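You operate a simulated robot arm through the tools that you are given. There is no shell and no other tool. Be economical: measure what you need, move in short steps, check, and stop when the job is done.

You are at the controls of a simulated robot arm. One attempt, no reset.

## Task
Take the tumbler with the red band and put it on top of the round board. Then open the fridge door, press the defrost button to switch it on and shut the door again. Then fetch the blue bottle and stand it on the teal tray. Then pull the drawer of the work table open. Do these in the order given. Set down upright: blue bottle.

It is judged by the outcome, as a careful person would: the job done as asked, and still so three seconds after it is handed in. It fails if anything else is knocked over, pushed out of place, dropped, spilled or broken.

## Robot
A 7-joint arm with a fingered hand on a trunk, on a base that drives. Base frame: it is fixed to the floor where the robot stands at the start and does not move with it; the origin is under the middle of the robot, x ahead of it, y to its left, z up. Readings come in m, degrees, newtons and seconds.
Its first joint turns from -115.0 to 115.0 degrees. Places, roughly: blue bottle (7x7x18 cm) [-2.7, -1.2, 0.8]; defrost button [0.5, -0.2, 0.7]; drawer of the work table [-3.6, -1.2, 0.6]; fridge door [0.4, -0.1, 0.5]; round board (19x19x4 cm) [-3.6, -1.1, 0.8]; teal tray (21x25x3 cm) [0.1, -1.1, 0.9]; tumbler with the red band (9x8x12 cm) [0.5, -0.1, 1]. Payload 3.1 kg.
The tool frame sits at the grasp point between the pads (the TCP): z along the fingers, y along the line on which they close. The tips reach 0.022 m beyond it. Largest opening 0.112 m; the body of the gripper starts 0.06 m behind the TCP. The gripper is a hand of 3 fingers: y runs from the thumb to the fingers, the wrist lies at [0, 0, -0.218] in the tool frame, and closing takes about 1.5 s.
Orientation is that of the tool frame in the base frame, as a unit quaternion [x, y, z, w]. With the fingers straight down and closing along the base's y, the tool's x points along the base's -x, its y along +y and its z along -z.

## Interface
- The arm moves only by the tool step_arm. Its argument "steps" is a list of rows, each a list of 6 numbers: the shift along the tool's x, y, z in m, then the turn, a rotation vector about the tool's x, y, z in degrees. In form: [[dx, dy, dz, rx, ry, rz], ...]. A call has 1 to 12 rows; each row is the pose to reach, as a shift and turn from the pose commanded when the call began, along the tool's axes at that moment. "hand" is the opening in per cent of the stroke, from 0 (shut) to 100 (fully open), set as the call begins (left out, the last holds). A row lasts 0.2 s, in which the tool goes at most 0.05 m and 8.6 degrees; a call with a longer step from one row to the next is refused whole, and so is a gripper value outside its range. A pose out of reach is approached as far as the arm can. The call stops where the force on the tool passes 40 N (or 10 N more than at its start, if that is more) or the arm is blocked; 0.2 s more then pass. Each finger travels about 0.108 m/s and halts on what it meets, pressing with about 26 N; the grip force reading is that of the motor and also rises with nothing between the fingers. The clock runs only during rows and for 0.2 s after the last one: add rows that repeat a pose to give the fingers time. The reply holds the time, the measured pose of the TCP, the force on the tool along the base axes, the opening and the grip force, in the units named above and with some noise, with the torque about the TCP (base axes, N m) and any sound that the robot's microphone picked up.
- Cameras (640 x 400 px; columns grow to the right, rows downward): "scene" is now at [-0.0265, 0.0942, 1.5949]; the picture's right is [-0.77, -0.64, 0.00], its down [-0.50, 0.60, -0.62] and it looks along [0.40, -0.48, -0.79] (base axes); focal length 295 px, centre (320, 200). "wrist" rides on the gripper at [0.066, 0.003, -0.08] in the tool frame; the picture's right is [-0.05, 1.00, 0.00], its down [-0.77, -0.04, -0.64] and it looks along [-0.64, -0.03, 0.77] (tool axes); focal length 275 px, centre (320, 200).
- grab_frame(camera): a new picture of that camera. No time passes.
- move_column(by): slides the trunk up (or, below 0, down) by that many m; the arm and the scene camera ride with it, the base frame stays. It gives what a move gives, with no picture.
- steer(legs): drives the robot by 1 to 6 legs, each [ahead, left, turn to the left] in m, m and degrees, along the robot's own axes; the way and the turn of a leg run together, so that a leg with both is an arc; at most 1.5 m and 180 degrees a leg. The arm and the cameras ride along, it lands a little off, and it stops where it bumps. It gives what a move gives.
- set_fingers(finger1, finger2, thumb_bend): sets how far each is bent, from 0 (flat) to 1 (curled in); at 0.3 the hand is open as for a grip, at 0.7 the pads meet at the TCP. One left out holds its place. A second passes; each finger stops where it meets its share of the squeeze, and holds until it gets a number again. A gripper value or a shape takes the hand back. It gives what a move gives, with no picture; readings hold the bend of each and the force on the fingers (four entries, about 0 where the hand has none), thumb and palm.
- hand_shape(shape): the hand has 3 fingers and takes this shape, open, in about a second: jaw (thumb against the fingers, like two jaws); tri (thumb and two fingers); tip (a fingertip pinch); poke (one finger out to press); point (the index stretched); flat (the hand flat); cup (the hand cupped); fist (a fist). The gripper value then closes the fingers along that shape, each until it touches; the sizes above hold for jaw. It gives what a move gives, with no picture.
- aim_head(pan, tilt): turns the head with the scene camera to pan (to the left, within 155 degrees either way) and tilt (down, from -29 to 69), counted from straight ahead of the robot. It gives what a move gives.
- point_at(camera, pixels): there is no depth. For up to 12 entries [column, row, z] of the newest picture of that camera ("zoom" is the newest enlarged one), the place [x, y] in the base frame at which the ray of that pixel passes the height z, good to about 0.002 m, but the place of the scene camera against the robot may be out by one fixed shift of up to 0.025 m in any direction. No time passes.
- inspect(camera, box): a new picture of the part [left, top, right, bottom] of that camera's present view, enlarged. No time passes.
- finish_job(): hands the job in; it is judged then, once.

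Keep the steps short. Do not move on a guess: measure, check each grasp and each placing, and mend mistakes. In all there are 110 turns and 82 pictures (those below and enlarged ones count). Leave the gripper open and the arm clear of the work at the hand-in unless told otherwise, and finish with a single line.

The tools are called after "Emit:" as name(argument=value, ...) on one line, values as JSON. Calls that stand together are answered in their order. step_arm: Moves the arm, as the interface text tells. Its arguments: {"type":"object","properties":{"steps":{"type":"array","items":{"type":"array","items":{"type":"number"}}},"hand":{"type":"number"}},"required":["steps"]} The other tools are called the same way: move_column (by) slides the trunk up or down; hand_shape (shape) gives the hand a shape; set_fingers (finger1, finger2, thumb_bend) moves the fingers one by one; steer (legs) drives the base; aim_head (pan, tilt) turns the head that bears the scene camera; grab_frame (camera) takes a picture; point_at (camera, pixels) gives the place at which the rays of pixels pass given heights; inspect (camera, box) takes an enlarged picture of a part of a camera's view; finish_job () hands the job in.

At the start:

```text
clock: 0.0
ee_pos: [0.3629, -0.2011, 1.2321]
tcp_rot: [0.0, 1.0, -0.001, 0.0]
contact_force: [-0.2, 0.8, -0.6]
ft_torque: [-0.01, 0.01, 0.0]
finger_gap: 0.1119
grip_force: 0.0
shape: jaw
bend: [0.3, 0.3, 0.3]
finger forces: [0.1, 0.1, 0.0, 0.1, 0.0, 0.0]
trunk travel left (down, up): [-0.725, 0.265]
robot x, y, heading: [-0.0001, 0.0012, -0.1]
head pan, tilt: [-50.3, 51.7]
```

scene: 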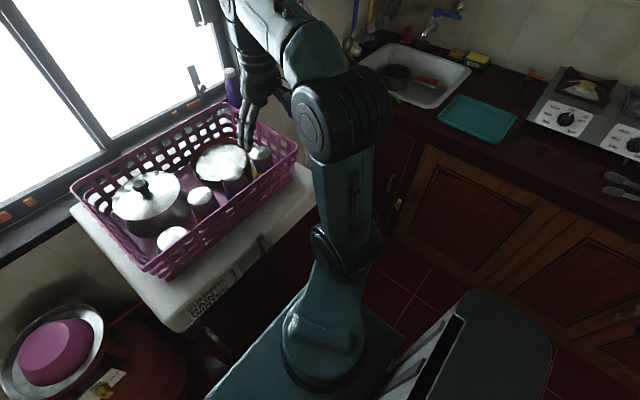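
wrist: 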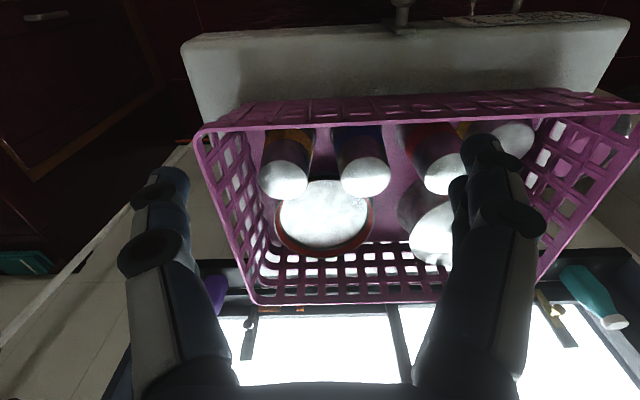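

I see a basket on top of the fridge with several tumblers; the red-banded one appears at about wrist (430,155). I'll enlarge both views.

Emit:
inspect(camera="wrist", box=[180, 80, 640, 310])

Emit:
inspect(camera="scene", box=[60, 60, 340, 340])

```text
1.39 times, centred on (410, 195) of wrist
```

zoom: 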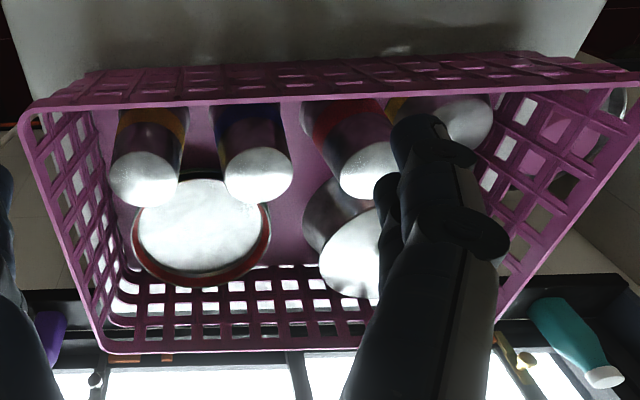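

```text
1.43 times, centred on (200, 200) of scene
```

zoom: 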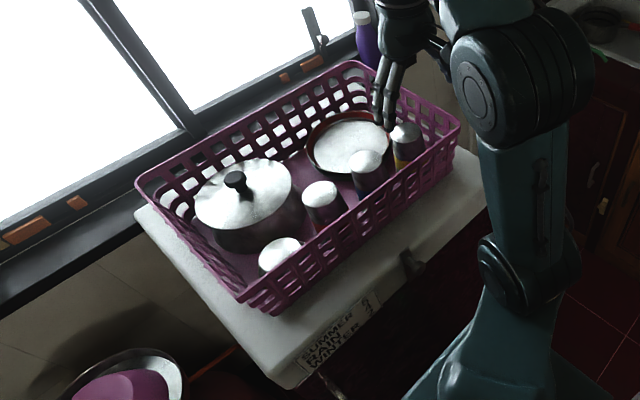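

Red one: scene top at about (200,195), wrist top at about (447,172). I'll triangulate its height, plus the basket rim and the neighbours.

Emit:
point_at(camera="wrist", pixels=[[445, 172, 0.95], [445, 172, 1.0], [445, 172, 1.05], [363, 177, 1.0], [285, 180, 1.0], [513, 139, 1.0], [203, 132, 1.05], [635, 138, 1.05], [253, 304, 1.05], [447, 172, 1.1]])

Emit:
point_at(camera="scene", pixels=[[200, 195, 0.95], [200, 195, 1.0], [200, 195, 1.05], [232, 172, 1.0], [260, 152, 1.0], [172, 236, 1.0], [297, 148, 1.05], [73, 188, 1.05], [150, 272, 1.05], [227, 105, 1.05], [140, 185, 1.1]])

```text
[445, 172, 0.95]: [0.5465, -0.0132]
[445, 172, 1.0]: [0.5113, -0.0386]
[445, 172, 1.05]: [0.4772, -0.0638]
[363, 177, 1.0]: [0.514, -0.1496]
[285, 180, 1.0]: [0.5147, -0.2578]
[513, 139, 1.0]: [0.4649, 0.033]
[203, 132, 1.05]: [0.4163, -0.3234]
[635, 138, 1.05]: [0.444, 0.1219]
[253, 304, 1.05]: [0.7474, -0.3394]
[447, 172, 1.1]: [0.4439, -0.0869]
```

```text
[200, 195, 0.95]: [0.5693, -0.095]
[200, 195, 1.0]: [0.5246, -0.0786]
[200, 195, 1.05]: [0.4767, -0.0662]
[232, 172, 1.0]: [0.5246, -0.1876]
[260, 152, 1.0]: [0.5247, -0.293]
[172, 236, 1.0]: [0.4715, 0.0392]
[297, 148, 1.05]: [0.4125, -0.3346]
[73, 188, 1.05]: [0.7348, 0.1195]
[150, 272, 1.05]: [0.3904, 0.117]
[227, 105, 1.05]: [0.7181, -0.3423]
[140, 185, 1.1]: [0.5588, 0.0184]
```

Both cameras agree on a top height near 1.04 and place at about (0.485,-0.06). I'll centre the hand in y over it (still high) to look between the fingers.

Emit:
step_arm(steps=[[0, 0.045, 0, 0, 0, 0], [0, 0.09, 0, 0, 0, 0], [0, 0.135, 0, 0, 0, 0], [0, 0.135, 0, 0, 0, 0]])

Emit:
grab_frame(camera="wrist")

```text
clock: 1.0
ee_pos: [0.3616, -0.0658, 1.2323]
tcp_rot: [0.001, 1.0, 0.0, 0.001]
contact_force: [-0.4, -0.4, 0.5]
ft_torque: [0.01, 0.0, -0.02]
finger_gap: 0.1118
grip_force: 0.0
shape: jaw
bend: [0.3, 0.3, 0.3]
finger forces: [0.1, 0.0, 0.1, 0.0, 0.0, 0.0]
trunk travel left (down, up): [-0.725, 0.265]
robot x, y, heading: [-0.0015, 0.0031, -0.2]
head pan, tilt: [-50.3, 51.7]
```

```text
77 pictures are left
```

wrist: 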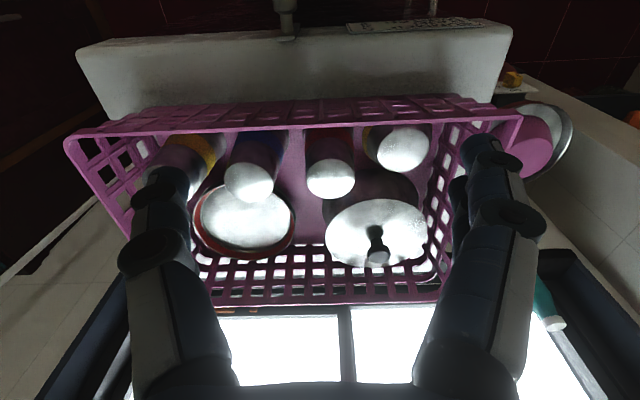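

Emit:
inspect(camera="wrist", box=[200, 100, 460, 280])

Emit:
point_at(camera="wrist", pixels=[[330, 178, 1.04], [306, 178, 1.04], [355, 178, 1.04], [330, 199, 1.04], [330, 158, 1.04], [248, 182, 1.04], [274, 182, 1.04], [404, 149, 1.04], [379, 150, 1.04], [326, 235, 1.06], [377, 232, 1.06], [330, 130, 1.04]])

```text
2.22 times, centred on (330, 190) of wrist
```

zoom: 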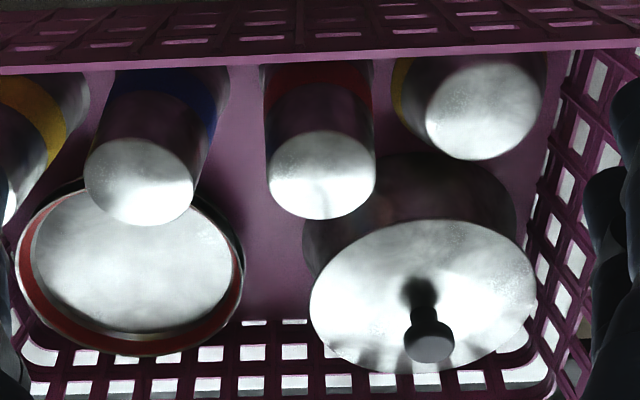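

```text
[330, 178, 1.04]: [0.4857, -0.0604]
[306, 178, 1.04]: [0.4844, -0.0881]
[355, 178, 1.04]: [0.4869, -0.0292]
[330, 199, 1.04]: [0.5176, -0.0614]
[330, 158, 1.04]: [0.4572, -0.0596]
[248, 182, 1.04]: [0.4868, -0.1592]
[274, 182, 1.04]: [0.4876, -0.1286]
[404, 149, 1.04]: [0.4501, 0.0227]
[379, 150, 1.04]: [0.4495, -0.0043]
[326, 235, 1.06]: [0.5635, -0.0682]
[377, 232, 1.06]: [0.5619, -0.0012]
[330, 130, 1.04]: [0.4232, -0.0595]
```

The red tumbler's top is at (0.486,-0.060), radius about 0.03. The pot sits at (+x,+y) and another tumbler at (-x,+y). The free directions are the thumb side toward (+x,-y) and the fingers in the gap between pot and 4th tumbler, so I yaw 30° and go to a spot above.

Emit:
step_arm(hand=78, steps=[[-0.031, 0.001, 0, 0, 0, -7.5], [-0.062, 0.003, 0, 0, 0, -15], [-0.093, 0.004, 0, 0, 0, -22.5], [-0.124, 0.006, 0, 0, 0, -30], [-0.124, 0.006, 0.04, 0, 0, -30], [-0.124, 0.006, 0.08, 0, 0, -30], [-0.124, 0.006, 0.11, 0, 0, -30], [-0.124, 0.006, 0.11, 0, 0, -30]])

Emit:
grab_frame(camera="wrist")

Emit:
inspect(camera="scene", box=[60, 60, 340, 340])

```text
clock: 2.8
ee_pos: [0.4875, -0.0601, 1.1217]
tcp_rot: [-0.259, 0.966, 0.0, 0.0]
contact_force: [0.2, 1.1, -0.2]
ft_torque: [-0.03, -0.05, 0.0]
finger_gap: 0.0871
grip_force: 0.1
shape: jaw
bend: [0.61, 0.61, 0.57]
finger forces: [0.0, 0.0, 0.0, 0.0, 0.1, 0.0]
trunk travel left (down, up): [-0.725, 0.265]
robot x, y, heading: [-0.0019, -0.0029, -0.2]
head pan, tilt: [-50.3, 51.7]
```

```text
75 pictures are left
```

wrist: 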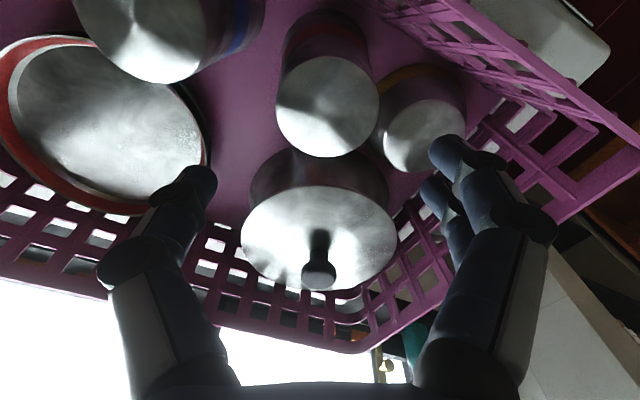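

```text
1.43 times, centred on (200, 200) of scene
```

zoom: 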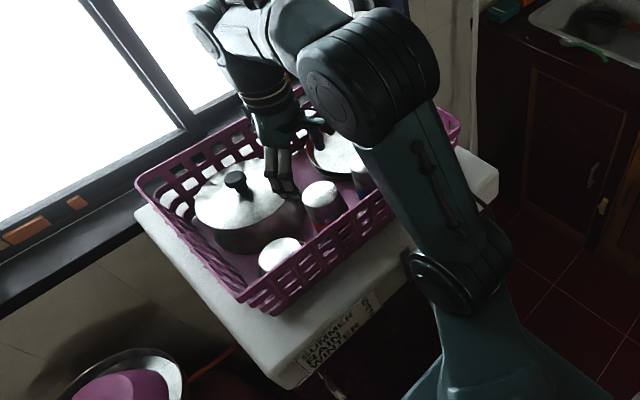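

The tumbler is centred near (327,105). I'll measure the exact centre and neighbours again from this nearer view.

Emit:
point_at(camera="wrist", pixels=[[327, 106, 1.04], [276, 106, 1.04], [379, 106, 1.04], [327, 57, 1.04], [327, 157, 1.04], [424, 136, 1.04], [380, 150, 1.04], [150, 30, 1.04], [241, 250, 1.04], [318, 186, 1.04], [318, 240, 1.06], [396, 235, 1.04]])

```text
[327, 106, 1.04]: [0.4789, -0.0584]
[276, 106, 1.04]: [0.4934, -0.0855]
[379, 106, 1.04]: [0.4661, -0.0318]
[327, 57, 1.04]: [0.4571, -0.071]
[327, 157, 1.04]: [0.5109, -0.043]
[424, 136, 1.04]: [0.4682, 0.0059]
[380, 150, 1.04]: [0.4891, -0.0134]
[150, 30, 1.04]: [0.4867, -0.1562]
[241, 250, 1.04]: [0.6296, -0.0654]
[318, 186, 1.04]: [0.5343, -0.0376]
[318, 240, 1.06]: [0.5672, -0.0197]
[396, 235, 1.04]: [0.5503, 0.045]
```

Centre is about (0.482,-0.058); the 4th tumbler is shorter (top about 1.0). I narrow to 70% and descend to TCP z≈1.02 with a small correction of about 5 mm in -x.

Emit:
step_arm(hand=72, steps=[[0.0037, 0.0045, 0, 0, 0, 0], [0.0037, 0.0045, 0.03, 0, 0, 0], [0.0037, 0.0045, 0.06, 0, 0, 0], [0.0037, 0.0045, 0.085, 0, 0, 0], [0.0037, 0.0045, 0.1, 0, 0, 0], [0.0037, 0.0045, 0.1, 0, 0, 0]])

Emit:
grab_frame(camera="wrist")

```text
clock: 4.2
ee_pos: [0.4813, -0.0588, 1.0218]
tcp_rot: [-0.257, 0.966, 0.0, 0.0]
contact_force: [-0.1, 0.3, -0.2]
ft_torque: [0.02, 0.03, 0.03]
finger_gap: 0.0809
grip_force: 0.0
shape: jaw
bend: [0.65, 0.65, 0.62]
finger forces: [0.0, 0.0, 0.0, 0.0, 0.0, 0.0]
trunk travel left (down, up): [-0.725, 0.265]
robot x, y, heading: [0.0006, -0.0004, -0.0]
head pan, tilt: [-50.3, 51.7]
```

```text
73 pictures are left
```

wrist: 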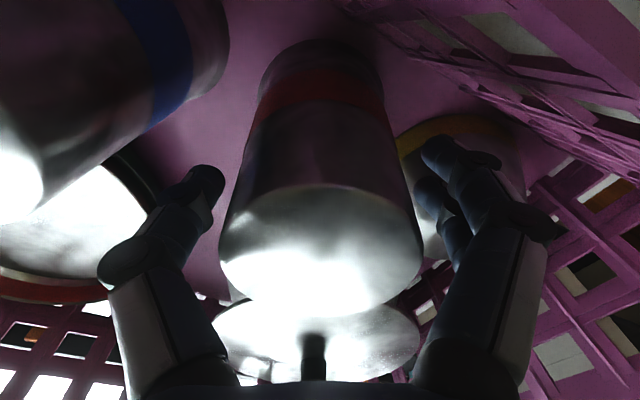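

The tumbler is between the fingers with clearances on both sides. Closing.

Emit:
step_arm(hand=0, steps=[[0, 0, 0, 0, 0, 0], [0, 0, 0, 0, 0, 0], [0, 0, 0, 0, 0, 0], [0, 0, 0, 0, 0, 0], [0, 0, 0, 0, 0, 0], [0, 0, 0, 0, 0, 0], [0, 0, 0, 0, 0, 0]])

Emit:
grab_frame(camera="wrist")

```text
clock: 5.8
ee_pos: [0.4822, -0.0582, 1.0227]
tcp_rot: [-0.258, 0.966, -0.001, 0.0]
contact_force: [0.9, 0.2, 0.1]
ft_torque: [0.04, -0.02, -0.02]
finger_gap: 0.054
grip_force: 26.4
shape: jaw
bend: [0.73, 0.73, 0.7]
finger forces: [11.8, 11.7, 0.0, 0.0, 23.4, 0.0]
trunk travel left (down, up): [-0.725, 0.265]
robot x, y, heading: [-0.0009, 0.0041, -0.3]
head pan, tilt: [-50.3, 51.7]
```

```text
72 pictures are left
```

wrist: 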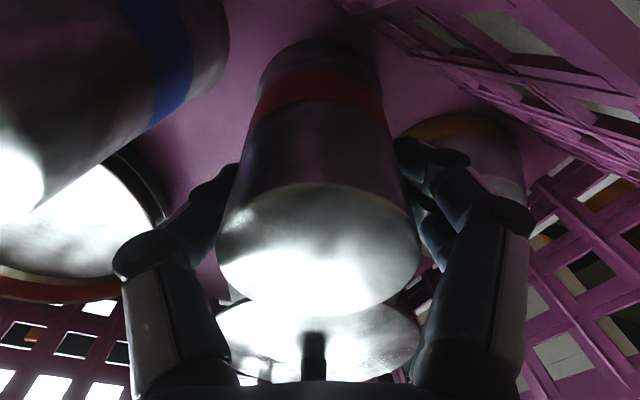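

Gripped (about 54 mm gap, balanced finger forces 11.8/11.7/23.4 N). I lift slowly straight up by 0.2 m.

Emit:
step_arm(steps=[[0, 0, -0.01, 0, 0, 0], [0, 0, -0.025, 0, 0, 0], [0, 0, -0.045, 0, 0, 0], [0, 0, -0.07, 0, 0, 0], [0, 0, -0.1, 0, 0, 0], [0, 0, -0.13, 0, 0, 0], [0, 0, -0.16, 0, 0, 0], [0, 0, -0.19, 0, 0, 0], [0, 0, -0.22, 0, 0, 0], [0, 0, -0.22, 0, 0, 0]])

Emit:
grab_frame(camera="wrist")

Emit:
grab_frame(camera="scene")

```text
clock: 8.0
ee_pos: [0.4811, -0.0589, 1.2419]
tcp_rot: [-0.259, 0.966, 0.0, 0.0]
contact_force: [0.2, -0.3, -0.4]
ft_torque: [-0.02, 0.02, 0.01]
finger_gap: 0.0541
grip_force: 25.6
shape: jaw
bend: [0.73, 0.73, 0.7]
finger forces: [11.7, 11.7, 0.0, 0.0, 23.4, 0.1]
trunk travel left (down, up): [-0.725, 0.265]
robot x, y, heading: [-0.0017, -0.0017, -0.0]
head pan, tilt: [-50.3, 51.7]
```

```text
71 pictures are left
```

wrist: 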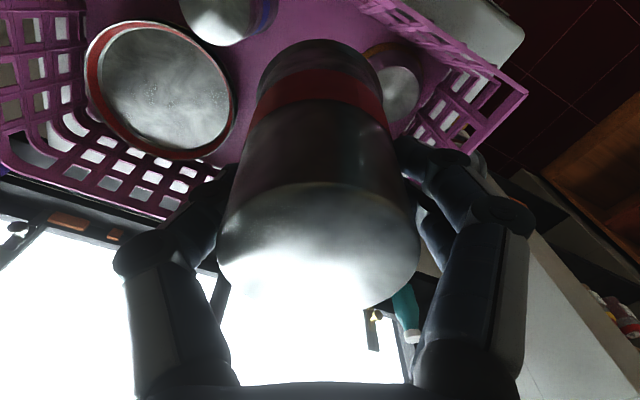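

```text
70 pictures are left
```

scene: 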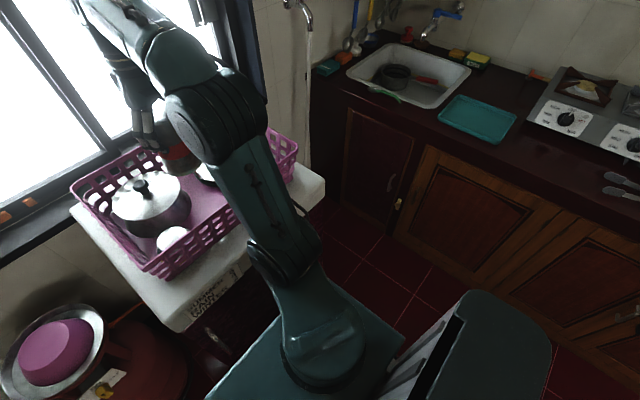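

The red-banded tumbler is held clear of the basket. I draw the arm in toward the robot and look behind for the way to the work table.

Emit:
step_arm(steps=[[0.035, 0, 0, 0, 0, 0], [0.07, 0, 0, 0, 0, 0], [0.105, 0, 0, 0, 0, 0], [0.13, 0, 0, 0, 0, 0], [0.13, 0, 0, 0, 0, 0]])

Emit:
aim_head(pan=-140, tilt=20)

Emit:
grab_frame(camera="scene")

Emit:
aim_head(pan=150, tilt=25)

Emit:
grab_frame(camera="scene")

```text
clock: 9.2
ee_pos: [0.3679, -0.1224, 1.2422]
tcp_rot: [-0.259, 0.966, -0.002, -0.001]
contact_force: [1.2, -0.4, -0.4]
ft_torque: [-0.04, -0.01, -0.02]
finger_gap: 0.0537
grip_force: 26.4
shape: jaw
bend: [0.73, 0.73, 0.7]
finger forces: [11.6, 11.7, 0.0, 0.0, 23.3, 0.0]
trunk travel left (down, up): [-0.725, 0.265]
robot x, y, heading: [-0.0031, 0.0003, 0.0]
head pan, tilt: [-50.3, 51.7]
```

```text
clock: 10.8
ee_pos: [0.3692, -0.1222, 1.2434]
tcp_rot: [-0.259, 0.966, -0.001, 0.001]
contact_force: [-1.0, -0.1, -1.5]
ft_torque: [0.0, -0.02, 0.0]
finger_gap: 0.0542
grip_force: 25.7
shape: jaw
bend: [0.73, 0.73, 0.7]
finger forces: [11.6, 11.6, 0.0, 0.1, 23.5, 0.0]
trunk travel left (down, up): [-0.725, 0.265]
robot x, y, heading: [0.0001, -0.0013, 0.1]
head pan, tilt: [-140.0, 20.0]
```

```text
69 pictures are left
```

scene: 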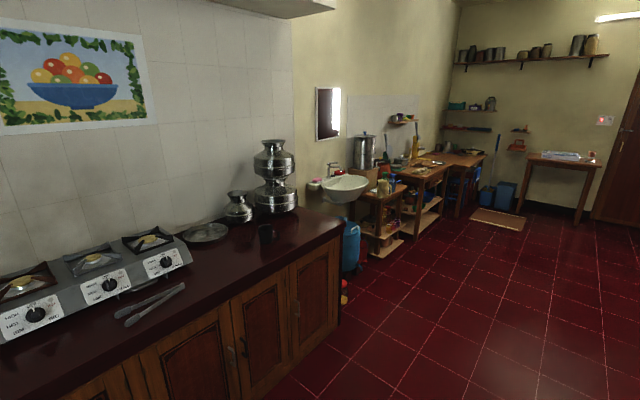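

```text
clock: 14.8
ee_pos: [0.3688, -0.1219, 1.2425]
tcp_rot: [-0.259, 0.966, -0.001, 0.0]
contact_force: [-0.3, 0.8, -0.6]
ft_torque: [0.03, 0.04, 0.07]
finger_gap: 0.0541
grip_force: 25.9
shape: jaw
bend: [0.73, 0.73, 0.7]
finger forces: [11.5, 11.7, 0.1, 0.0, 23.3, 0.0]
trunk travel left (down, up): [-0.725, 0.265]
robot x, y, heading: [-0.0011, -0.0014, 0.0]
head pan, tilt: [150.0, 25.0]
```

```text
68 pictures are left
```

scene: 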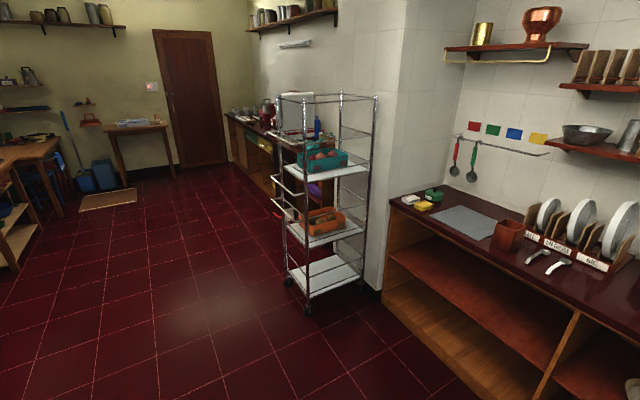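

The tumbler rides well. The middle of the room looks free; I measure floor points: trolley foot (308,312), rack leg (15,272), counter foot (380,300).

Emit:
point_at(camera="scene", pixels=[[308, 312, 0], [288, 286, 0], [15, 272, 0], [60, 214, 0], [382, 298, 0], [120, 188, 0], [80, 208, 0], [135, 200, 0]])

Emit:
steer(legs=[[-1.5, 0, 0], [-1.3, 0, 0]])

Emit:
aim_head(pan=-105, tilt=30)

Emit:
grab_frame(camera="scene")

```text
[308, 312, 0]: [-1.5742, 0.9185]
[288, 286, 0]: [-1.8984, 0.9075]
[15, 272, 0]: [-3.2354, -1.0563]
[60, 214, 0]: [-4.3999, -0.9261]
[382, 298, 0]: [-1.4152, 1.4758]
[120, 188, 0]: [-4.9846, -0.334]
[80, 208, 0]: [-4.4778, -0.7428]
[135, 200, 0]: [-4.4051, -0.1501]
```

```text
clock: 28.4
ee_pos: [-2.434, -0.0991, 1.2429]
tcp_rot: [-0.247, 0.969, 0.0, 0.0]
contact_force: [-0.7, 0.1, -1.4]
ft_torque: [-0.01, 0.0, -0.03]
finger_gap: 0.0539
grip_force: 26.1
shape: jaw
bend: [0.73, 0.73, 0.7]
finger forces: [11.6, 11.7, 0.0, 0.0, 23.4, 0.0]
trunk travel left (down, up): [-0.725, 0.265]
robot x, y, heading: [-2.7995, 0.0333, -1.3]
head pan, tilt: [150.0, 25.0]
```

```text
clock: 31.9
ee_pos: [-2.4341, -0.0971, 1.243]
tcp_rot: [-0.247, 0.969, 0.0, 0.001]
contact_force: [0.4, -0.4, -0.6]
ft_torque: [-0.03, 0.02, -0.02]
finger_gap: 0.0537
grip_force: 26.1
shape: jaw
bend: [0.73, 0.73, 0.7]
finger forces: [11.6, 11.7, 0.0, 0.0, 23.4, 0.1]
trunk travel left (down, up): [-0.725, 0.265]
robot x, y, heading: [-2.8006, 0.0362, -1.4]
head pan, tilt: [-105.0, 30.0]
```

```text
67 pictures are left
```

scene: 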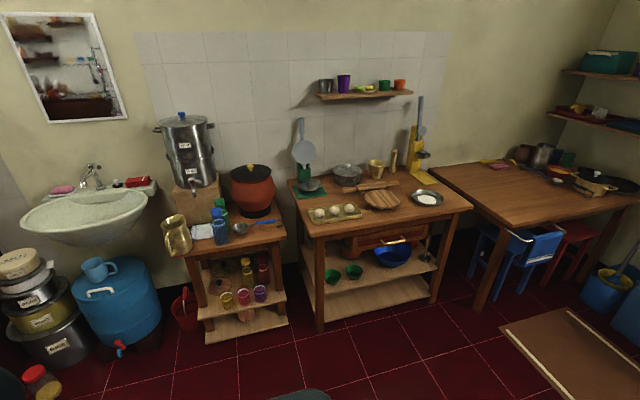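

I see the work table with the round board near (382,199), a drawer below, and the blue bottle at (220,230) on the rack. I'll enlarge both.

Emit:
inspect(camera="scene", box=[280, 140, 480, 270])

Emit:
inspect(camera="scene", box=[150, 150, 300, 260])

Emit:
point_at(camera="scene", pixels=[[382, 199, 0.77], [319, 328, 0], [432, 302, 0], [310, 238, 0.72], [470, 208, 0.72], [208, 343, 0], [220, 243, 0.7], [290, 181, 0.72], [202, 250, 0.7], [286, 237, 0.7], [395, 240, 0.6]])

```text
3.08 times, centred on (380, 205) of scene
```

zoom: 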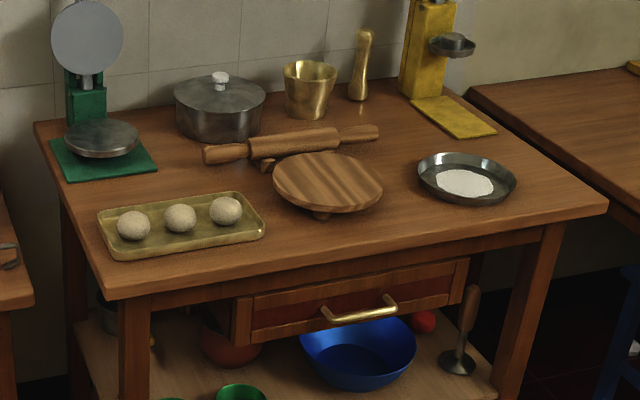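

```text
3.64 times, centred on (225, 205) of scene
```

zoom: 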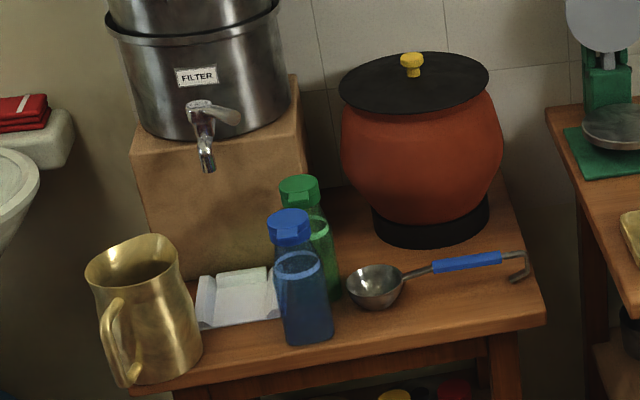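

```text
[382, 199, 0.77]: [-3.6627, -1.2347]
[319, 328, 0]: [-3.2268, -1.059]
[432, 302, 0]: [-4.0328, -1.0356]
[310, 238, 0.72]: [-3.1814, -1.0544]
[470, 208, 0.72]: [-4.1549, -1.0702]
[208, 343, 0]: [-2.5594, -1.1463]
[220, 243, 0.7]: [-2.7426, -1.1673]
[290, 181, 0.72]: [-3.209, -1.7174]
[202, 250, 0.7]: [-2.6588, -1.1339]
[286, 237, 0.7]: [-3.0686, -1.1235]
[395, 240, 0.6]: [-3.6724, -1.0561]
```

The board is at about (-3.63,-1.17) and the table front edge at y≈-1.04. I turn to face the table and drive to about (-3.6,-0.57).

Emit:
steer(legs=[[0, 0, -88.6], [0, -0.8, 0], [0.55, 0, 0]])

Emit:
aim_head(pan=0, tilt=50)

Emit:
grab_frame(camera="scene")

Emit:
grab_frame(camera="wrist")

```text
clock: 42.7
ee_pos: [-3.6977, -0.8994, 1.2431]
tcp_rot: [0.491, 0.871, -0.001, -0.001]
contact_force: [0.2, -0.4, -1.8]
ft_torque: [0.04, 0.0, -0.01]
finger_gap: 0.0535
grip_force: 25.8
shape: jaw
bend: [0.73, 0.73, 0.7]
finger forces: [11.6, 11.6, 0.1, 0.0, 23.2, 0.0]
trunk travel left (down, up): [-0.725, 0.265]
robot x, y, heading: [-3.5828, -0.526, -88.6]
head pan, tilt: [-105.0, 30.0]
```

```text
clock: 44.5
ee_pos: [-3.6986, -0.8984, 1.2423]
tcp_rot: [0.492, 0.871, 0.0, -0.001]
contact_force: [0.6, 0.1, -0.5]
ft_torque: [0.0, -0.01, -0.03]
finger_gap: 0.0537
grip_force: 26.5
shape: jaw
bend: [0.73, 0.73, 0.7]
finger forces: [11.7, 11.5, 0.0, 0.0, 23.3, 0.0]
trunk travel left (down, up): [-0.725, 0.265]
robot x, y, heading: [-3.5843, -0.5246, -88.8]
head pan, tilt: [0.0, 50.0]
```

```text
64 pictures are left
```

scene: 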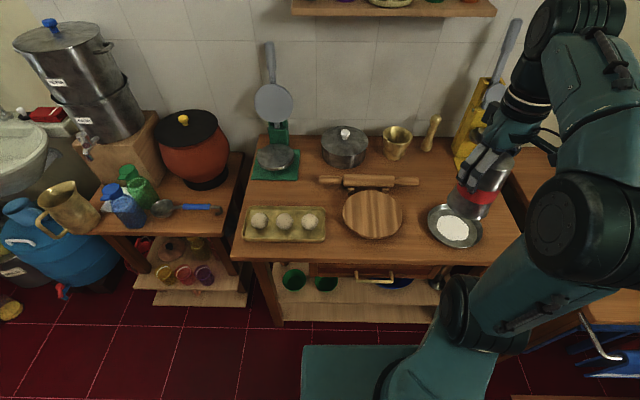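

```text
63 pictures are left
```

wrist: 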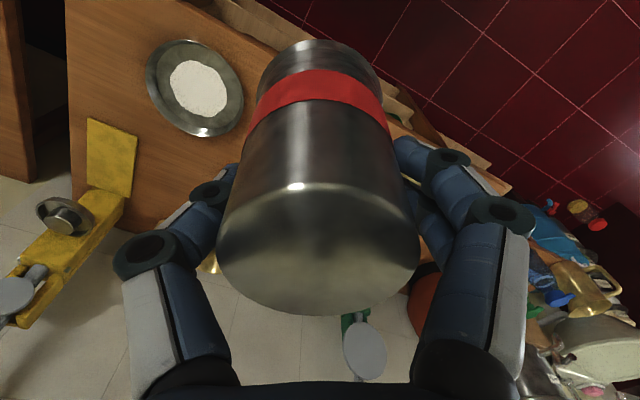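

Board centre in scene at (372,214). I measure it at plausible heights.

Emit:
point_at(camera="scene", pixels=[[372, 214, 0.75], [372, 214, 0.78], [343, 214, 0.76], [402, 214, 0.76], [372, 191, 0.76], [372, 237, 0.76], [278, 223, 0.73], [364, 181, 0.76], [453, 227, 0.73], [376, 279, 0.6], [372, 264, 0.7], [300, 340, 0.3]])

```text
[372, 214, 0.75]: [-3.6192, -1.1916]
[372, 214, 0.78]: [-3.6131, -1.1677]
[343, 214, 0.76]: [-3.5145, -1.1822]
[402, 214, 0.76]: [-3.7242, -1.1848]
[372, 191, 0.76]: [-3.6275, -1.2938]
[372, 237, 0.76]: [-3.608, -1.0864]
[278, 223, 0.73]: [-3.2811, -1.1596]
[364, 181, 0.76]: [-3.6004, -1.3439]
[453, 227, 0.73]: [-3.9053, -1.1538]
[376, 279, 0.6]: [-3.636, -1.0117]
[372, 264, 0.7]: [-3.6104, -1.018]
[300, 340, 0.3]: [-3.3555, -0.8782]
```

Diameter 0.21 at z=0.76 against 0.19 stated suggests the board top is higher. I drive 6 cm nearer and lower the trunk by 0.15 to triangulate with the changed camera height.

Emit:
steer(legs=[[0.06, 0, 0]])

Emit:
move_column(by=-0.15)

Emit:
grab_frame(camera="scene")

```text
clock: 45.5
ee_pos: [-3.6975, -0.96, 1.2412]
tcp_rot: [0.492, 0.871, 0.0, -0.001]
contact_force: [-0.1, -0.1, -1.6]
ft_torque: [0.01, 0.01, 0.01]
finger_gap: 0.0535
grip_force: 25.6
shape: jaw
bend: [0.73, 0.73, 0.7]
finger forces: [11.7, 11.6, 0.0, 0.1, 23.2, 0.0]
trunk travel left (down, up): [-0.725, 0.265]
robot x, y, heading: [-3.5829, -0.5891, -89.1]
head pan, tilt: [0.0, 50.0]
```

```text
clock: 47.2
ee_pos: [-3.6983, -0.9575, 1.0931]
tcp_rot: [0.492, 0.871, -0.001, 0.0]
contact_force: [0.7, 0.1, -1.3]
ft_torque: [0.01, 0.01, 0.03]
finger_gap: 0.0537
grip_force: 26.0
shape: jaw
bend: [0.73, 0.73, 0.7]
finger forces: [11.6, 11.7, 0.1, 0.0, 23.3, 0.0]
trunk travel left (down, up): [-0.575, 0.415]
robot x, y, heading: [-3.5807, -0.5873, -89.0]
head pan, tilt: [0.0, 50.0]
```

```text
62 pictures are left
```

scene: 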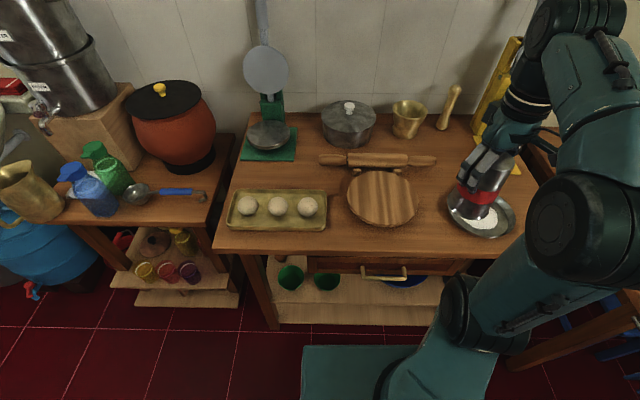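

Emit:
point_at(camera="scene", pixels=[[381, 198, 0.75], [381, 198, 0.78], [381, 198, 0.82], [347, 198, 0.78], [416, 198, 0.78], [381, 170, 0.78], [381, 226, 0.78], [385, 270, 0.65]])

Emit:
inspect(camera="scene", box=[300, 120, 540, 270])

```text
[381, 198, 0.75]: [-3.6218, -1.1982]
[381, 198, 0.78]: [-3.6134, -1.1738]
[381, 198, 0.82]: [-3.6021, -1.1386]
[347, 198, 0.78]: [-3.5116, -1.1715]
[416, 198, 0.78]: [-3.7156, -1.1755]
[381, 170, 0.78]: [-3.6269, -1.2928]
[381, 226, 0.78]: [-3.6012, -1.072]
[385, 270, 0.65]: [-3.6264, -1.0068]
```

```text
2.67 times, centred on (420, 195) of scene
```

zoom: 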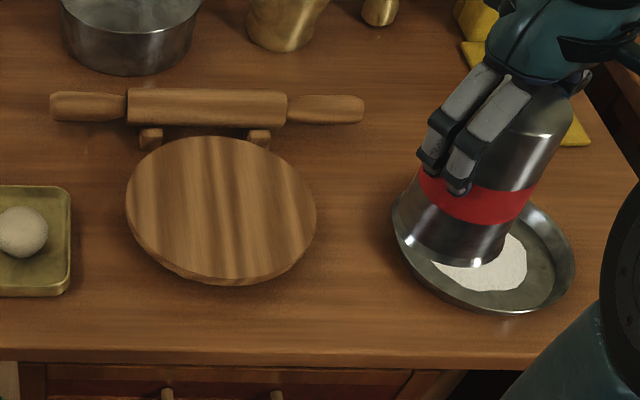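

I check the camera's fixed shift using the held tumbler: its bottom centre is about scene (473,212); its true place is (-3.698,-0.958).

Emit:
point_at(camera="scene", pixels=[[460, 209, 0.99], [489, 215, 0.99], [474, 211, 0.99], [492, 160, 1.09]])

Emit:
inspect(camera="scene", box=[430, 140, 530, 240])

```text
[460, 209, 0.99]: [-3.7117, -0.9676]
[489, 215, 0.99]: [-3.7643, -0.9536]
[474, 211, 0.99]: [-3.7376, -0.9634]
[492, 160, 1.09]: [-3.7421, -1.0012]
```

```text
4.00 times, centred on (480, 190) of scene
```

zoom: 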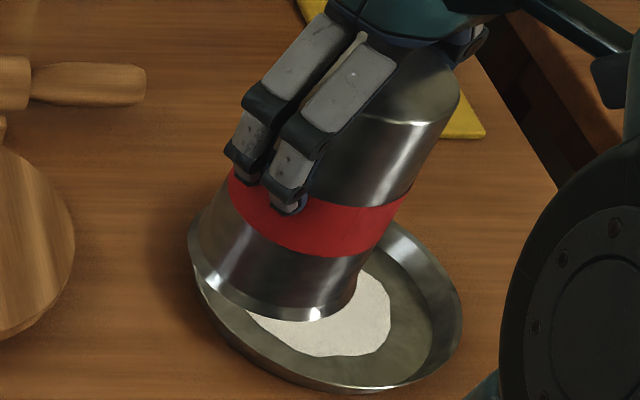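

The camera shift looks like about (-0.02..-0.03,-0.015), so the board is near (-3.59,-1.145). I move the tumbler above it at a safe height, then compare relative in the scene picture.

Emit:
step_arm(steps=[[-0.04, -0.001, 0, 0, 0, 0], [-0.08, -0.002, 0, 0, 0, 0], [-0.12, -0.003, 0.0, 0, 0, 0], [-0.16, -0.004, 0.01, 0, 0, 0], [-0.195, -0.0044, 0.03, 0, 0, 0], [-0.216, -0.0044, 0.06, 0, 0, 0], [-0.216, -0.0044, 0.08, 0, 0, 0], [-0.216, -0.0044, 0.08, 0, 0, 0]])

Emit:
inspect(camera="scene", box=[300, 120, 540, 270])

Emit:
grab_frame(camera="wrist")

```text
clock: 49.0
ee_pos: [-3.5908, -1.1464, 1.0127]
tcp_rot: [0.491, 0.871, -0.001, -0.001]
contact_force: [0.1, -0.2, -1.2]
ft_torque: [-0.02, -0.02, 0.0]
finger_gap: 0.0536
grip_force: 26.1
shape: jaw
bend: [0.73, 0.73, 0.7]
finger forces: [11.6, 11.6, 0.0, 0.0, 23.2, 0.0]
trunk travel left (down, up): [-0.575, 0.415]
robot x, y, heading: [-3.5827, -0.5892, -88.9]
head pan, tilt: [0.0, 50.0]
```

```text
2.67 times, centred on (420, 195) of scene
```

zoom: 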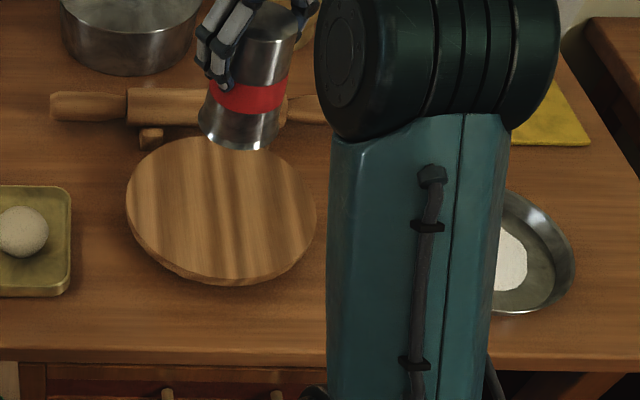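

```text
58 pictures are left
```

wrist: 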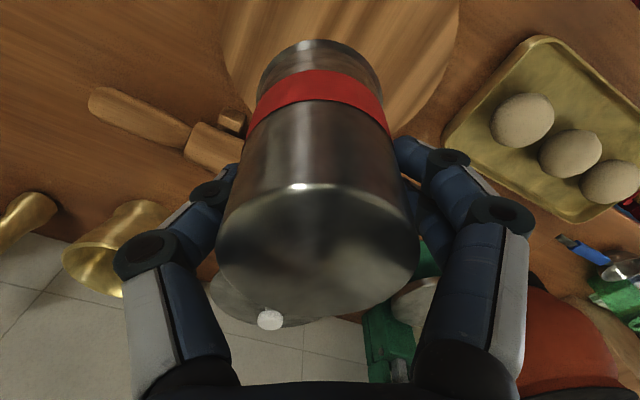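

The wrist view shows the board's edge at (225,55), (458,30), (398,132). I measure these at heights 0.78/0.81.

Emit:
point_at(camera="wrist", pixels=[[224, 30, 0.8], [227, 62, 0.8], [240, 100, 0.8], [398, 132, 0.8], [440, 92, 0.8], [459, 30, 0.8], [224, 30, 0.76], [459, 30, 0.76], [398, 132, 0.76]])

Emit:
inspect(camera="wrist", box=[200, 0, 480, 175])

```text
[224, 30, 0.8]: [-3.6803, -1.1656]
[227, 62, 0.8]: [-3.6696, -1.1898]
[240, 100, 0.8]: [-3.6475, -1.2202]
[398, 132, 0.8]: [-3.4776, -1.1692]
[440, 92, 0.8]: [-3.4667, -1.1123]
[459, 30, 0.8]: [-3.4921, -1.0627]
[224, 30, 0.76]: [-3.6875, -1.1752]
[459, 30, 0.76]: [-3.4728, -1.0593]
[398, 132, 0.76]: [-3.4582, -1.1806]
```

```text
2.29 times, centred on (340, 88) of wrist
```

zoom: 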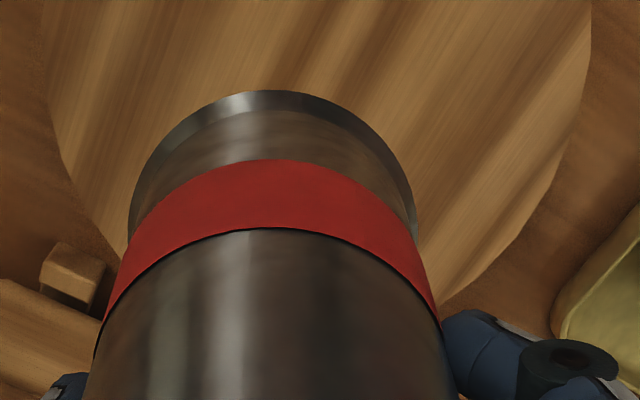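

The board fits a circle of radius ~0.097 centred at (-3.583,-1.125), top at about z 0.83. I shift there and lower to just above.

Emit:
step_arm(steps=[[0.014, 0.0178, 0, 0, 0, 0], [0.014, 0.0178, 0.025, 0, 0, 0], [0.014, 0.0178, 0.045, 0, 0, 0], [0.014, 0.0178, 0.06, 0, 0, 0], [0.014, 0.0178, 0.06, 0, 0, 0]])

Emit:
inspect(camera="scene", box=[300, 120, 460, 240])

```text
clock: 50.2
ee_pos: [-3.5813, -1.124, 0.9525]
tcp_rot: [0.492, 0.87, -0.001, -0.001]
contact_force: [-0.3, 0.2, -1.7]
ft_torque: [0.02, -0.02, -0.02]
finger_gap: 0.0537
grip_force: 25.9
shape: jaw
bend: [0.73, 0.73, 0.7]
finger forces: [11.7, 11.7, 0.0, 0.1, 23.3, 0.0]
trunk travel left (down, up): [-0.575, 0.415]
robot x, y, heading: [-3.582, -0.5895, -88.8]
head pan, tilt: [0.0, 50.0]
```

```text
3.33 times, centred on (380, 180) of scene
```

zoom: 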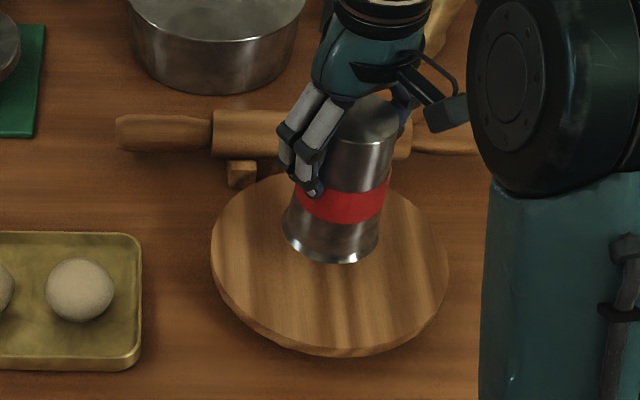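

It is nicely over the board, about 2 cm up. Lowering in 3 mm rows until contact.

Emit:
step_arm(steps=[[0, 0, 0.004, 0, 0, 0], [0, 0, 0.008, 0, 0, 0], [0, 0, 0.012, 0, 0, 0], [0, 0, 0.015, 0, 0, 0], [0, 0, 0.018, 0, 0, 0], [0, 0, 0.02, 0, 0, 0]])

```text
clock: 51.6
ee_pos: [-3.5819, -1.1251, 0.9324]
tcp_rot: [0.491, 0.871, -0.001, 0.0]
contact_force: [0.5, -0.2, -2.2]
ft_torque: [-0.03, -0.01, 0.0]
finger_gap: 0.0537
grip_force: 25.6
shape: jaw
bend: [0.73, 0.73, 0.7]
finger forces: [11.6, 11.6, 0.0, 0.0, 23.1, 0.0]
trunk travel left (down, up): [-0.575, 0.415]
robot x, y, heading: [-3.5858, -0.5861, -88.7]
head pan, tilt: [0.0, 50.0]
```

No contact yet; continuing in 2 mm rows, with force check.

Emit:
step_arm(steps=[[0, 0, 0.002, 0, 0, 0], [0, 0, 0.004, 0, 0, 0], [0, 0, 0.006, 0, 0, 0], [0, 0, 0.008, 0, 0, 0]])

Emit:
inspect(camera="scene", box=[300, 120, 460, 240])

```text
clock: 52.6
ee_pos: [-3.5816, -1.1244, 0.924]
tcp_rot: [0.491, 0.871, -0.001, -0.001]
contact_force: [0.8, -0.2, -0.6]
ft_torque: [0.02, 0.01, -0.01]
finger_gap: 0.0534
grip_force: 25.7
shape: jaw
bend: [0.73, 0.73, 0.7]
finger forces: [11.7, 11.6, 0.1, 0.1, 23.3, 0.1]
trunk travel left (down, up): [-0.575, 0.415]
robot x, y, heading: [-3.5827, -0.5895, -88.8]
head pan, tilt: [0.0, 50.0]
```

```text
3.33 times, centred on (380, 180) of scene
```

zoom: 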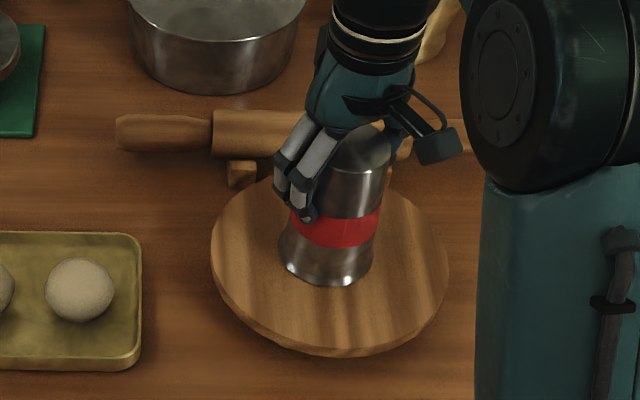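

Still no contact force; continuing down in 2 mm rows.

Emit:
step_arm(steps=[[0, 0, 0.002, 0, 0, 0], [0, 0, 0.004, 0, 0, 0], [0, 0, 0.006, 0, 0, 0], [0, 0, 0.008, 0, 0, 0], [0, 0, 0.01, 0, 0, 0]])

```text
clock: 53.9
ee_pos: [-3.5808, -1.1241, 0.9202]
tcp_rot: [0.49, 0.871, -0.007, 0.004]
contact_force: [1.4, 2.1, 26.5]
ft_torque: [0.05, -0.05, -0.04]
finger_gap: 0.0539
grip_force: 25.8
shape: jaw
bend: [0.74, 0.74, 0.71]
finger forces: [14.6, 14.4, 0.0, 0.0, 27.2, 0.0]
trunk travel left (down, up): [-0.575, 0.415]
robot x, y, heading: [-3.5766, -0.5874, -89.0]
head pan, tilt: [0.0, 50.0]
stopped in row 5: the force on the tool passed its limit (the readings are from after the stop); the commanded pose is now the measured one
```

Contact (26 N). I ease up 2 mm-ish, then open the hand gradually.

Emit:
step_arm(steps=[[0, 0, -0.0015, 0, 0, 0], [0, 0, -0.0015, 0, 0, 0]])

Emit:
step_arm(hand=80, steps=[[0, 0, 0, 0, 0, 0], [0, 0, 0, 0, 0, 0], [0, 0, 0, 0, 0, 0], [0, 0, 0, 0, 0, 0], [0, 0, 0, 0, 0, 0]])

Emit:
inspect(camera="scene", box=[300, 120, 460, 240])

Emit:
grab_frame(camera="wrist")

```text
clock: 54.5
ee_pos: [-3.5796, -1.1235, 0.9195]
tcp_rot: [0.491, 0.871, -0.006, 0.003]
contact_force: [0.9, 0.3, 24.7]
ft_torque: [0.02, -0.06, 0.02]
finger_gap: 0.054
grip_force: 25.7
shape: jaw
bend: [0.74, 0.74, 0.71]
finger forces: [14.2, 14.2, 0.1, 0.0, 27.3, 0.1]
trunk travel left (down, up): [-0.575, 0.415]
robot x, y, heading: [-3.5798, -0.5886, -88.8]
head pan, tilt: [0.0, 50.0]
```

```text
clock: 55.7
ee_pos: [-3.581, -1.1255, 0.9171]
tcp_rot: [0.492, 0.871, -0.004, 0.002]
contact_force: [0.5, 0.2, -0.2]
ft_torque: [-0.02, -0.02, 0.0]
finger_gap: 0.0895
grip_force: 0.2
shape: jaw
bend: [0.59, 0.59, 0.55]
finger forces: [0.0, 0.0, 0.0, 0.0, 0.0, 0.0]
trunk travel left (down, up): [-0.575, 0.415]
robot x, y, heading: [-3.5818, -0.5866, -88.8]
head pan, tilt: [0.0, 50.0]
```

```text
3.33 times, centred on (380, 180) of scene
```

zoom: 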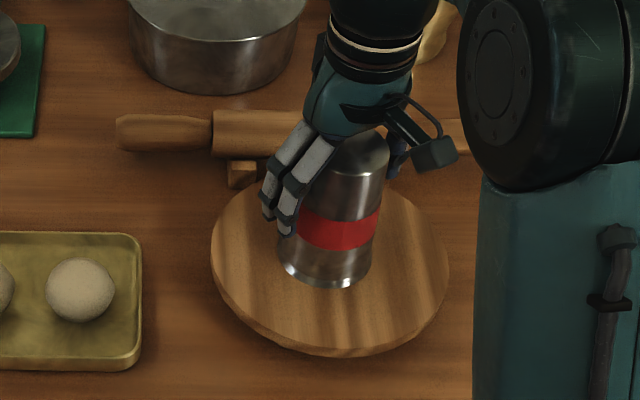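

```text
53 pictures are left
```

wrist: 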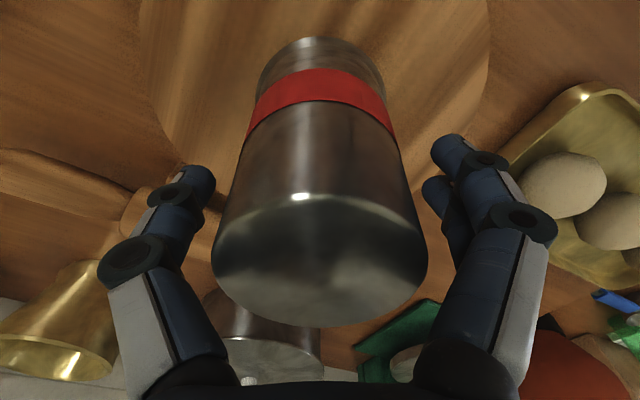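

The tumbler stands on the board and the fingers are off it. I raise straight up, then back toward the robot.

Emit:
step_arm(steps=[[0, 0, -0.02, 0, 0, 0], [0, 0, -0.05, 0, 0, 0], [0, 0, -0.09, 0, 0, 0], [0, 0, -0.13, 0, 0, 0], [0, 0, -0.17, 0, 0, 0], [0, 0, -0.2, 0, 0, 0], [0.04, 0.02, -0.2, 0, 0, 0], [0.08, 0.04, -0.2, 0, 0, 0], [0.12, 0.06, -0.2, 0, 0, 0], [0.16, 0.08, -0.2, 0, 0, 0]])

Emit:
grab_frame(camera="scene")

```text
clock: 57.9
ee_pos: [-3.5968, -0.9441, 1.1163]
tcp_rot: [0.492, 0.871, -0.004, 0.003]
contact_force: [-0.2, -0.1, -0.3]
ft_torque: [0.0, -0.02, 0.0]
finger_gap: 0.0897
grip_force: 0.0
shape: jaw
bend: [0.59, 0.59, 0.55]
finger forces: [0.0, 0.0, 0.1, 0.0, 0.0, 0.1]
out of reach, approached as far as the arm can: row 6
trunk travel left (down, up): [-0.575, 0.415]
robot x, y, heading: [-3.5794, -0.5899, -88.8]
head pan, tilt: [0.0, 50.0]
```

```text
52 pictures are left
```

scene: 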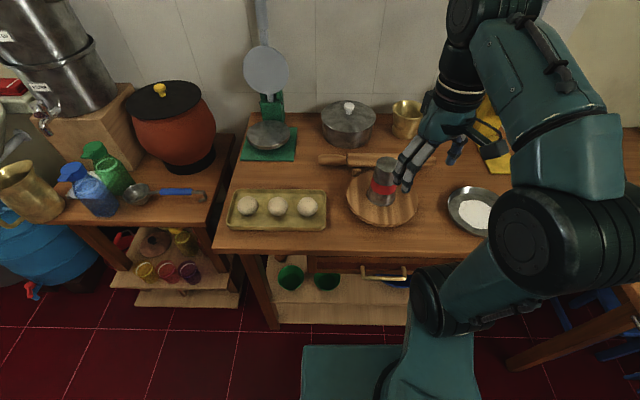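

Step one done. Now I drive back toward the fridge, stopping about 1 m before it to look at the door.

Emit:
steer(legs=[[-0.6, 0, 0], [0, 1.2, 0], [0, 0, 88.8], [1.5, 0, 0], [0.2, 0, 0]])

Emit:
aim_head(pan=0, tilt=35)

Emit:
grab_frame(camera="scene")

```text
clock: 78.9
ee_pos: [-0.3391, -0.0275, 1.1163]
tcp_rot: [-0.248, 0.969, -0.001, 0.003]
contact_force: [0.3, 0.0, 0.2]
ft_torque: [-0.01, 0.01, 0.02]
finger_gap: 0.0893
grip_force: 0.0
shape: jaw
bend: [0.59, 0.59, 0.55]
finger forces: [0.0, 0.1, 0.0, 0.0, 0.0, 0.1]
trunk travel left (down, up): [-0.575, 0.415]
robot x, y, heading: [-0.6991, -0.0006, -1.1]
head pan, tilt: [0.0, 50.0]
```

```text
clock: 79.7
ee_pos: [-0.3415, -0.0258, 1.1168]
tcp_rot: [-0.249, 0.968, -0.001, 0.004]
contact_force: [-0.3, -0.4, -0.1]
ft_torque: [0.0, 0.0, -0.02]
finger_gap: 0.0895
grip_force: 0.0
shape: jaw
bend: [0.59, 0.59, 0.55]
finger forces: [0.0, 0.0, 0.0, 0.0, 0.1, 0.0]
trunk travel left (down, up): [-0.575, 0.415]
robot x, y, heading: [-0.6997, 0.0022, -1.1]
head pan, tilt: [0.0, 35.0]
```

```text
51 pictures are left
```

scene: 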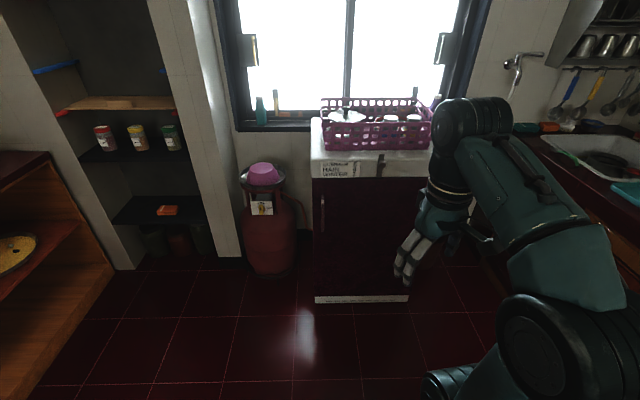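

The fridge is the dark cabinet beneath the basket. I enlarge its door.

Emit:
inspect(camera="scene", box=[290, 140, 450, 310])

```text
2.35 times, centred on (370, 225) of scene
```

zoom: 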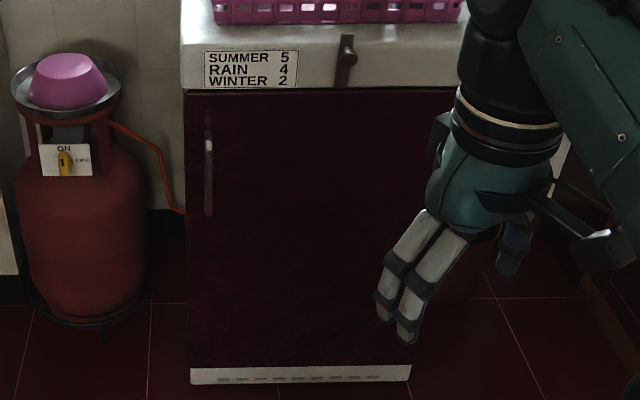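

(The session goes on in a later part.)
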